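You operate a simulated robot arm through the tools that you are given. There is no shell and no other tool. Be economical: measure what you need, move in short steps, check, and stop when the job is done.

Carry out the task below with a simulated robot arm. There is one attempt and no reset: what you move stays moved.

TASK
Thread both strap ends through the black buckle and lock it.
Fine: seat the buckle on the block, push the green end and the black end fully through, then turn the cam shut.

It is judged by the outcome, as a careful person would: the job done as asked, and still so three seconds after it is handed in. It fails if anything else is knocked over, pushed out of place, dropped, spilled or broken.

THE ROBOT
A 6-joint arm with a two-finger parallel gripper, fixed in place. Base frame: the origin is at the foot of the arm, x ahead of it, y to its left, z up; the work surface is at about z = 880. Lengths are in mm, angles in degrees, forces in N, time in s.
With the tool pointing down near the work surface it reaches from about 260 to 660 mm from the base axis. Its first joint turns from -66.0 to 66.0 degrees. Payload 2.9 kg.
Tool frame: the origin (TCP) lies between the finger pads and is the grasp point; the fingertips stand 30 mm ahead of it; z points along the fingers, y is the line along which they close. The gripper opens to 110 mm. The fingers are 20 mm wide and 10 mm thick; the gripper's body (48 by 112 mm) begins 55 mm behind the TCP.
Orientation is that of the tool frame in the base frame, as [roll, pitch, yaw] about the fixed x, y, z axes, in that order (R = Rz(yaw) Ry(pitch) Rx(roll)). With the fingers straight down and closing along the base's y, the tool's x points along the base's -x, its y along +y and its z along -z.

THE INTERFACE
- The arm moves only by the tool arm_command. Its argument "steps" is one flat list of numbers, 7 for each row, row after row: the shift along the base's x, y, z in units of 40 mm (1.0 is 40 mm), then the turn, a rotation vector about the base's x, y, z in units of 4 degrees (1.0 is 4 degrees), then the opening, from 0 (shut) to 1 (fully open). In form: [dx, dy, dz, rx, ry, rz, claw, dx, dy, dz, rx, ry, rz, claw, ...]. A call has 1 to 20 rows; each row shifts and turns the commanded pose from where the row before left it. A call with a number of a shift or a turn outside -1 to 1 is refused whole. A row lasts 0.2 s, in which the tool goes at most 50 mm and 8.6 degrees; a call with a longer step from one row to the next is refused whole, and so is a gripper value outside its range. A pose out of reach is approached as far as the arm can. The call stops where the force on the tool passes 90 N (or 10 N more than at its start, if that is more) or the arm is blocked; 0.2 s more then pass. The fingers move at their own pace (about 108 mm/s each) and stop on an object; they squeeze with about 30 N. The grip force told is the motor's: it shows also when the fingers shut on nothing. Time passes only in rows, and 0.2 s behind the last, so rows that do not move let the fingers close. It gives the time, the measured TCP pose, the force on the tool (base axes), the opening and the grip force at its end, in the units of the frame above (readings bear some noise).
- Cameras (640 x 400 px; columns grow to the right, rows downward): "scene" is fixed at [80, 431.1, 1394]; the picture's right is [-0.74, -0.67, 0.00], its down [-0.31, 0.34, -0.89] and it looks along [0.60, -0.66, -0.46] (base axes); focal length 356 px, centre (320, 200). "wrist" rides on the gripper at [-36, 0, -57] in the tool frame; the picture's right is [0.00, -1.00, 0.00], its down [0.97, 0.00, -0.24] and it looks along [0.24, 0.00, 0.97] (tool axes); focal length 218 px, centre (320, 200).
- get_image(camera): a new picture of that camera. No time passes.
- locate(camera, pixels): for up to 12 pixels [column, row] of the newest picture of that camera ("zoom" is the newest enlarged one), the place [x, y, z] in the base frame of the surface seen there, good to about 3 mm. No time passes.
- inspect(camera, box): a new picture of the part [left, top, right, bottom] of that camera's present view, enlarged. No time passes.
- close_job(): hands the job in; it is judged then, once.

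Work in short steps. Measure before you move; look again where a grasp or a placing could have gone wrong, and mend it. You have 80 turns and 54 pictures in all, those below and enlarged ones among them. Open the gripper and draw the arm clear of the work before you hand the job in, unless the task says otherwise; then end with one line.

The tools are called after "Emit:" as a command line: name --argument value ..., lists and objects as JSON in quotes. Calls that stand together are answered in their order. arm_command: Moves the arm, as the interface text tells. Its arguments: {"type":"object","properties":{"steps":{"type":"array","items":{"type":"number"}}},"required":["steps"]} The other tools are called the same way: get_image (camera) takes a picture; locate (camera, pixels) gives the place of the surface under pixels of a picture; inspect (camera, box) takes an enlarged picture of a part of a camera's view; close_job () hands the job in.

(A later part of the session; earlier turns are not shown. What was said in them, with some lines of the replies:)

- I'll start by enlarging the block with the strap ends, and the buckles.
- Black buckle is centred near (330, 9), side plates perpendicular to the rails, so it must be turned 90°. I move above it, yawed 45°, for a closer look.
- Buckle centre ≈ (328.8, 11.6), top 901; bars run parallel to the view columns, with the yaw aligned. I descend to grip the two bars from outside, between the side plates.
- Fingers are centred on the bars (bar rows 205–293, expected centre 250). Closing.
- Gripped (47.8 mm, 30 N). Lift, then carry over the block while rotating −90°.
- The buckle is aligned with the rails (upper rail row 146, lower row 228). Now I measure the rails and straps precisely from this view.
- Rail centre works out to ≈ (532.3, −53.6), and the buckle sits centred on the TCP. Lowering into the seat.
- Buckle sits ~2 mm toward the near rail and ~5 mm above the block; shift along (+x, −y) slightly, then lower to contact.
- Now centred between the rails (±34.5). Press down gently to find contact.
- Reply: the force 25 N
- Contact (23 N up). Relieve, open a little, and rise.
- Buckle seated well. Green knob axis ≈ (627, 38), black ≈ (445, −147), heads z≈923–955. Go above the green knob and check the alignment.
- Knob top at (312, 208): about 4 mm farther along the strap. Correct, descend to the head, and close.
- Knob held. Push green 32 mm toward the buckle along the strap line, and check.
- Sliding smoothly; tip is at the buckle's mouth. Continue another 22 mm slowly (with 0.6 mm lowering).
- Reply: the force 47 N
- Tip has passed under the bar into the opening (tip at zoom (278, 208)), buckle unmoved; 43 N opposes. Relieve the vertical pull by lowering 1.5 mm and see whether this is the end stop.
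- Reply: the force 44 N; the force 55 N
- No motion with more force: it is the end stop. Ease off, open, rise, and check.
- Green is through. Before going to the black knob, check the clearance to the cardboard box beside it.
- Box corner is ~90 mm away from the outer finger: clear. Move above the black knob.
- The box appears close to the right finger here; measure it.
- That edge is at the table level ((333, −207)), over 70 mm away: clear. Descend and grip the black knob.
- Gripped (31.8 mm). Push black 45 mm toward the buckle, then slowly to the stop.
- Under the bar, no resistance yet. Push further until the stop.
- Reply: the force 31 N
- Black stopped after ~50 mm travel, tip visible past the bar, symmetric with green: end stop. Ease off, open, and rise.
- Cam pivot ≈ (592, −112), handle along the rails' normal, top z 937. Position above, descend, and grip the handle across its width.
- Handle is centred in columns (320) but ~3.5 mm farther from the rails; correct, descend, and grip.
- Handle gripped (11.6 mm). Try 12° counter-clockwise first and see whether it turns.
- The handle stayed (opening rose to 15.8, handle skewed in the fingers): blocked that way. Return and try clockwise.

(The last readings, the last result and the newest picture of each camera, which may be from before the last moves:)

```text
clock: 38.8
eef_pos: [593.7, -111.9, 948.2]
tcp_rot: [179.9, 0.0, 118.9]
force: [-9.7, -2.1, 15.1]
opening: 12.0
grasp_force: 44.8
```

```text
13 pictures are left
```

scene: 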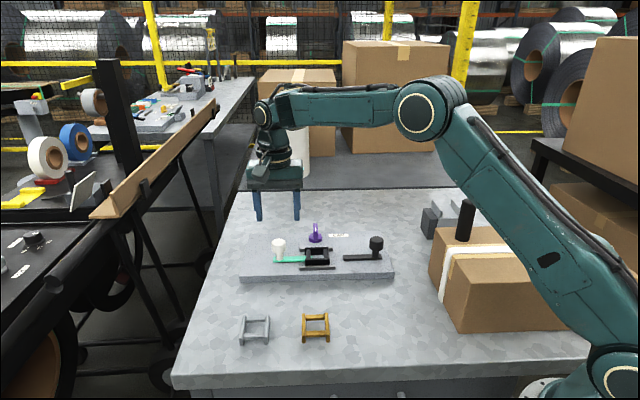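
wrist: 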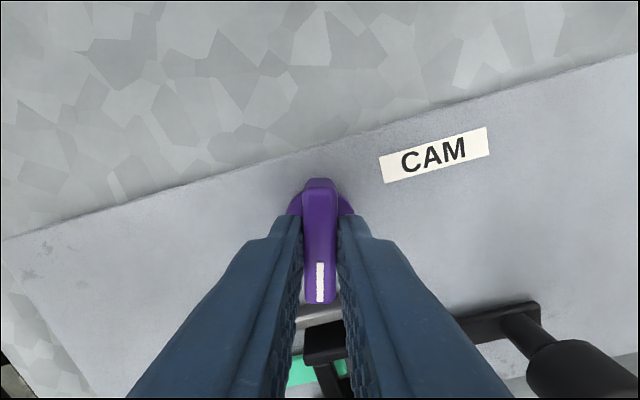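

Clockwise it turns with the fingers. Continue 44° more.

Emit:
arm_command --steps '[0, 0, 0, 0, 0, -1, 0.05, 0, 0, 0, 0, 0, -1, 0.05, 0, 0, 0, 0, 0, -1, 0.05, 0, 0, 0, 0, 0, -1, 0.05, 0, 0, 0, 0, 0, -1, 0.05, 0, 0, 0, 0, 0, -1, 0.05, 0, 0, 0, 0, 0, -1, 0.05, 0, 0, 0, 0, 0, -1, 0.05, 0, 0, 0, 0, 0, -1, 0.05, 0, 0, 0, 0, 0, -1, 0.05, 0, 0, 0, 0, 0, -1, 0.05, 0, 0, 0, 0, 0, 0, 0.05]'

Emit:
get_image --camera "wrist"

```text
clock: 41.4
eef_pos: [593.5, -112.5, 948.3]
tcp_rot: [-179.9, 0.0, 74.9]
force: [-0.6, -2.0, 2.8]
opening: 11.8
grasp_force: 44.8
```

```text
12 pictures are left
```

wrist: 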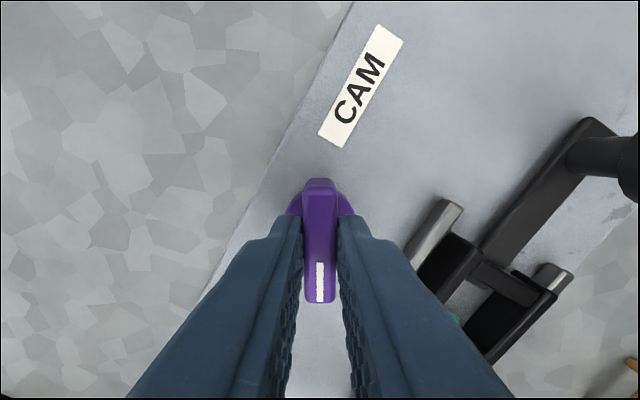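

Still turning freely (60° so far). Continue 32° toward the stop.

Emit:
arm_command --steps '[0, 0, 0, 0, 0, -1, 0.05, 0, 0, 0, 0, 0, -1, 0.05, 0, 0, 0, 0, 0, -1, 0.05, 0, 0, 0, 0, 0, -1, 0.05, 0, 0, 0, 0, 0, -1, 0.05, 0, 0, 0, 0, 0, -1, 0.05, 0, 0, 0, 0, 0, -1, 0.05, 0, 0, 0, 0, 0, -1, 0.05, 0, 0, 0, 0, 0, 0, 0.05]'

Emit:
get_image --camera "wrist"

```text
clock: 43.4
eef_pos: [594.3, -112.3, 948.6]
tcp_rot: [179.9, 0.0, 43.0]
force: [0.4, 0.0, 0.1]
opening: 19.9
grasp_force: 44.6
```

```text
11 pictures are left
```

wrist: 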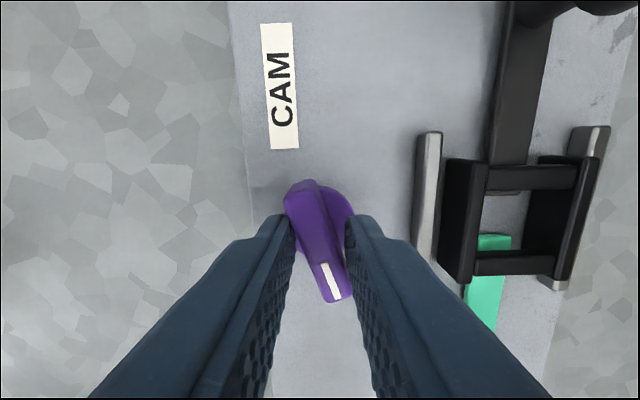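

The handle stopped (skewed ~20° in the fingers, opening 19.9): end stop at about 70°. Open straight, rise, and inspect.

Emit:
arm_command --steps '[0, 0, 0, 0, 0, 0, 0.3, 0, 0, 0, 0, 0, 0, 0.5, 0, 0, 0, 0, 0, 0, 0.5, 0, 0, 0.7, 0, 0, 0, 0.5, 0, 0, 0.9, 0, 0, 0, 0.5, 0, 0, 0.9, 0, 0, 0, 0.5, 0, 0, 0, 0, 0, 0, 0.5]'

Emit:
get_image --camera "wrist"

Emit:
inspect --camera "scene" --box '[235, 205, 405, 290]'

```text
clock: 45.0
eef_pos: [594.3, -114.4, 1047.8]
tcp_rot: [-179.8, -0.1, 43.0]
force: [-0.4, 0.1, 0.9]
opening: 55.1
grasp_force: 0.1
```

```text
10 pictures are left
```

wrist: 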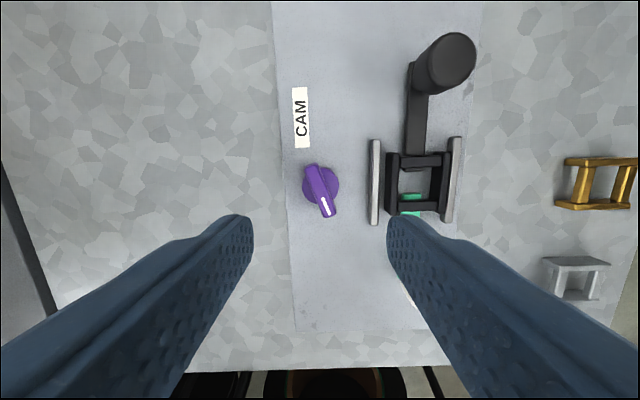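

```text
3.76 times, centred on (320, 248) of scene
```

zoom: 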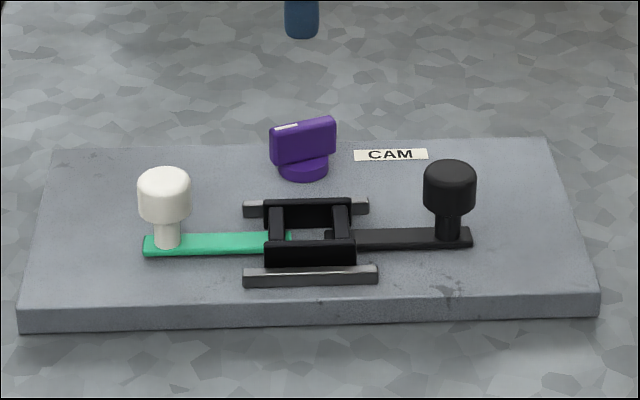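

Cam is ~72° round. To be sure it's fully shut, re-grip aligned with the handle and test whether it goes further.

Emit:
arm_command --steps '[0, 0.03, 0, 0, 0, 1, 0.5, 0, 0, 0, 0, 0, 1, 0.5, 0, 0, 0, 0, 0, 1, 0.5, 0, 0, 0, 0, 0, 1, 0.5, 0, 0, 0, 0, 0, 0.6, 0.5, 0, 0, -0.8, 0, 0, 0, 0.5, 0, 0, -0.8, 0, 0, 0, 0.5, 0, 0, -0.85, 0, 0, 0, 0.5, 0, 0, 0, 0, 0, 0, 0.5, 0, 0, 0, 0, 0, 0, 0.25, 0, 0, 0, 0, 0, 0, 0.05, 0, 0, 0, 0, 0, 0, 0.05, 0, 0, 0, 0, 0, 0, 0.05]'

Emit:
arm_command --steps '[0, 0, 0, 0, 0, -1, 0.05, 0, 0, 0, 0, 0, -1, 0.05, 0, 0, 0, 0, 0, -1, 0.05, 0, 0, 0, 0, 0, 0, 0.05]'

Emit:
get_image --camera "wrist"

```text
clock: 47.8
eef_pos: [593.5, -111.7, 948.9]
tcp_rot: [179.7, 0.0, 61.3]
force: [21.6, -10.4, -7.6]
opening: 12.8
grasp_force: 45.0
```

```text
clock: 48.8
eef_pos: [595.1, -109.8, 949.0]
tcp_rot: [179.9, 0.0, 49.5]
force: [22.5, 0.7, -6.5]
opening: 17.0
grasp_force: 45.2
```

```text
8 pictures are left
```

wrist: 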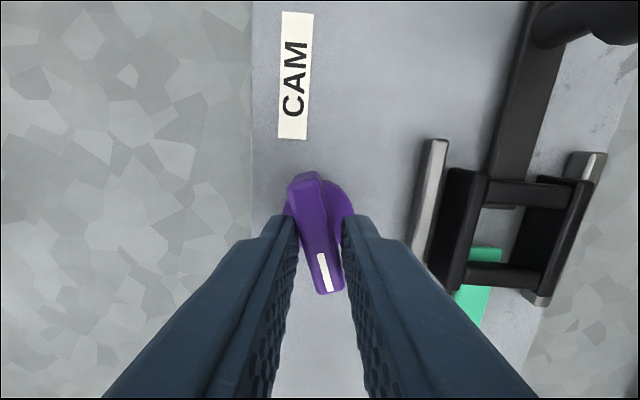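

It does not go further (opening 17, handle skewed again): the cam is at its hard stop. Open, rise clear, and do the final check.

Emit:
arm_command --steps '[0, 0, 0, 0, 0, 0, 0.3, 0, 0, 0, 0, 0, 0, 0.5, 0, 0, 0, 0, 0, 0, 0.5, 0, 0, 0.7, 0, 0, 0, 0.5, 0, 0, 0.9, 0, 0, 0, 0.5, 0, 0, 0.9, 0, 0, 0, 0.5, 0, 0, 0.9, 0, 0, 0, 0.5, 0, 0, 0.9, 0, 0, 0, 0.5, 0, 0, 0.9, 0, 0, 0, 0.5, 0, 0, 0, 0, 0, 0, 0.5]'

Emit:
inspect --camera "scene" --box '[235, 205, 405, 290]'

Emit:
inspect --camera "wrist" --box '[240, 60, 480, 240]'

Emit:
get_image --camera "scene"

```text
clock: 51.0
eef_pos: [594.9, -112.9, 1159.1]
tcp_rot: [-179.8, 0.0, 49.4]
force: [-0.6, 1.1, 0.3]
opening: 55.2
grasp_force: 0.0
```

```text
3.76 times, centred on (320, 248) of scene
```

zoom: 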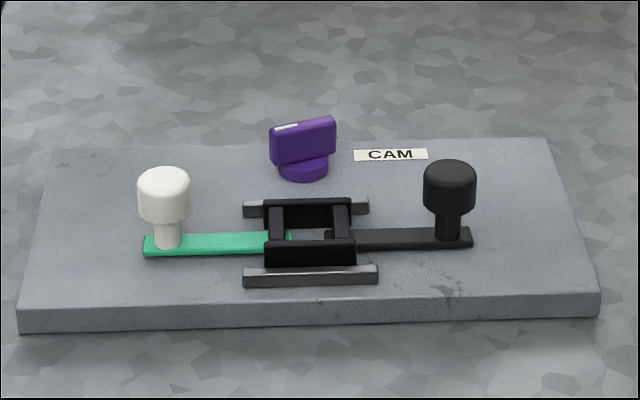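

```text
2.22 times, centred on (360, 150) of wrist
```

zoom: 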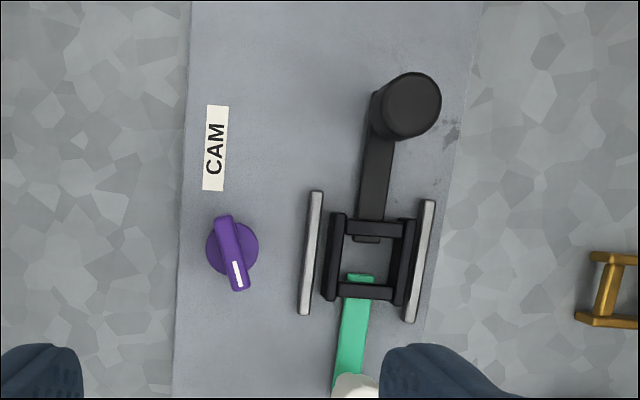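

```text
5 pictures are left
```

scene: 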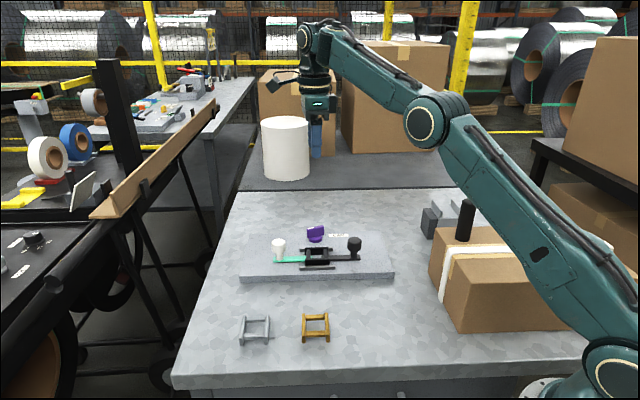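

The buckle sits between the rails, both strap tips are past their bars, the cam is at its stop, nothing else is disturbed, and the arm is clear. Handing in.

Emit:
close_job

```text
The job is handed in.
```

The black buckle is seated on the block, the green and black strap ends are pushed through to their stops, and the cam is turned clockwise to its stop, about 72° round. I handed the job in with the gripper open, the arm clear and nothing else disturbed.
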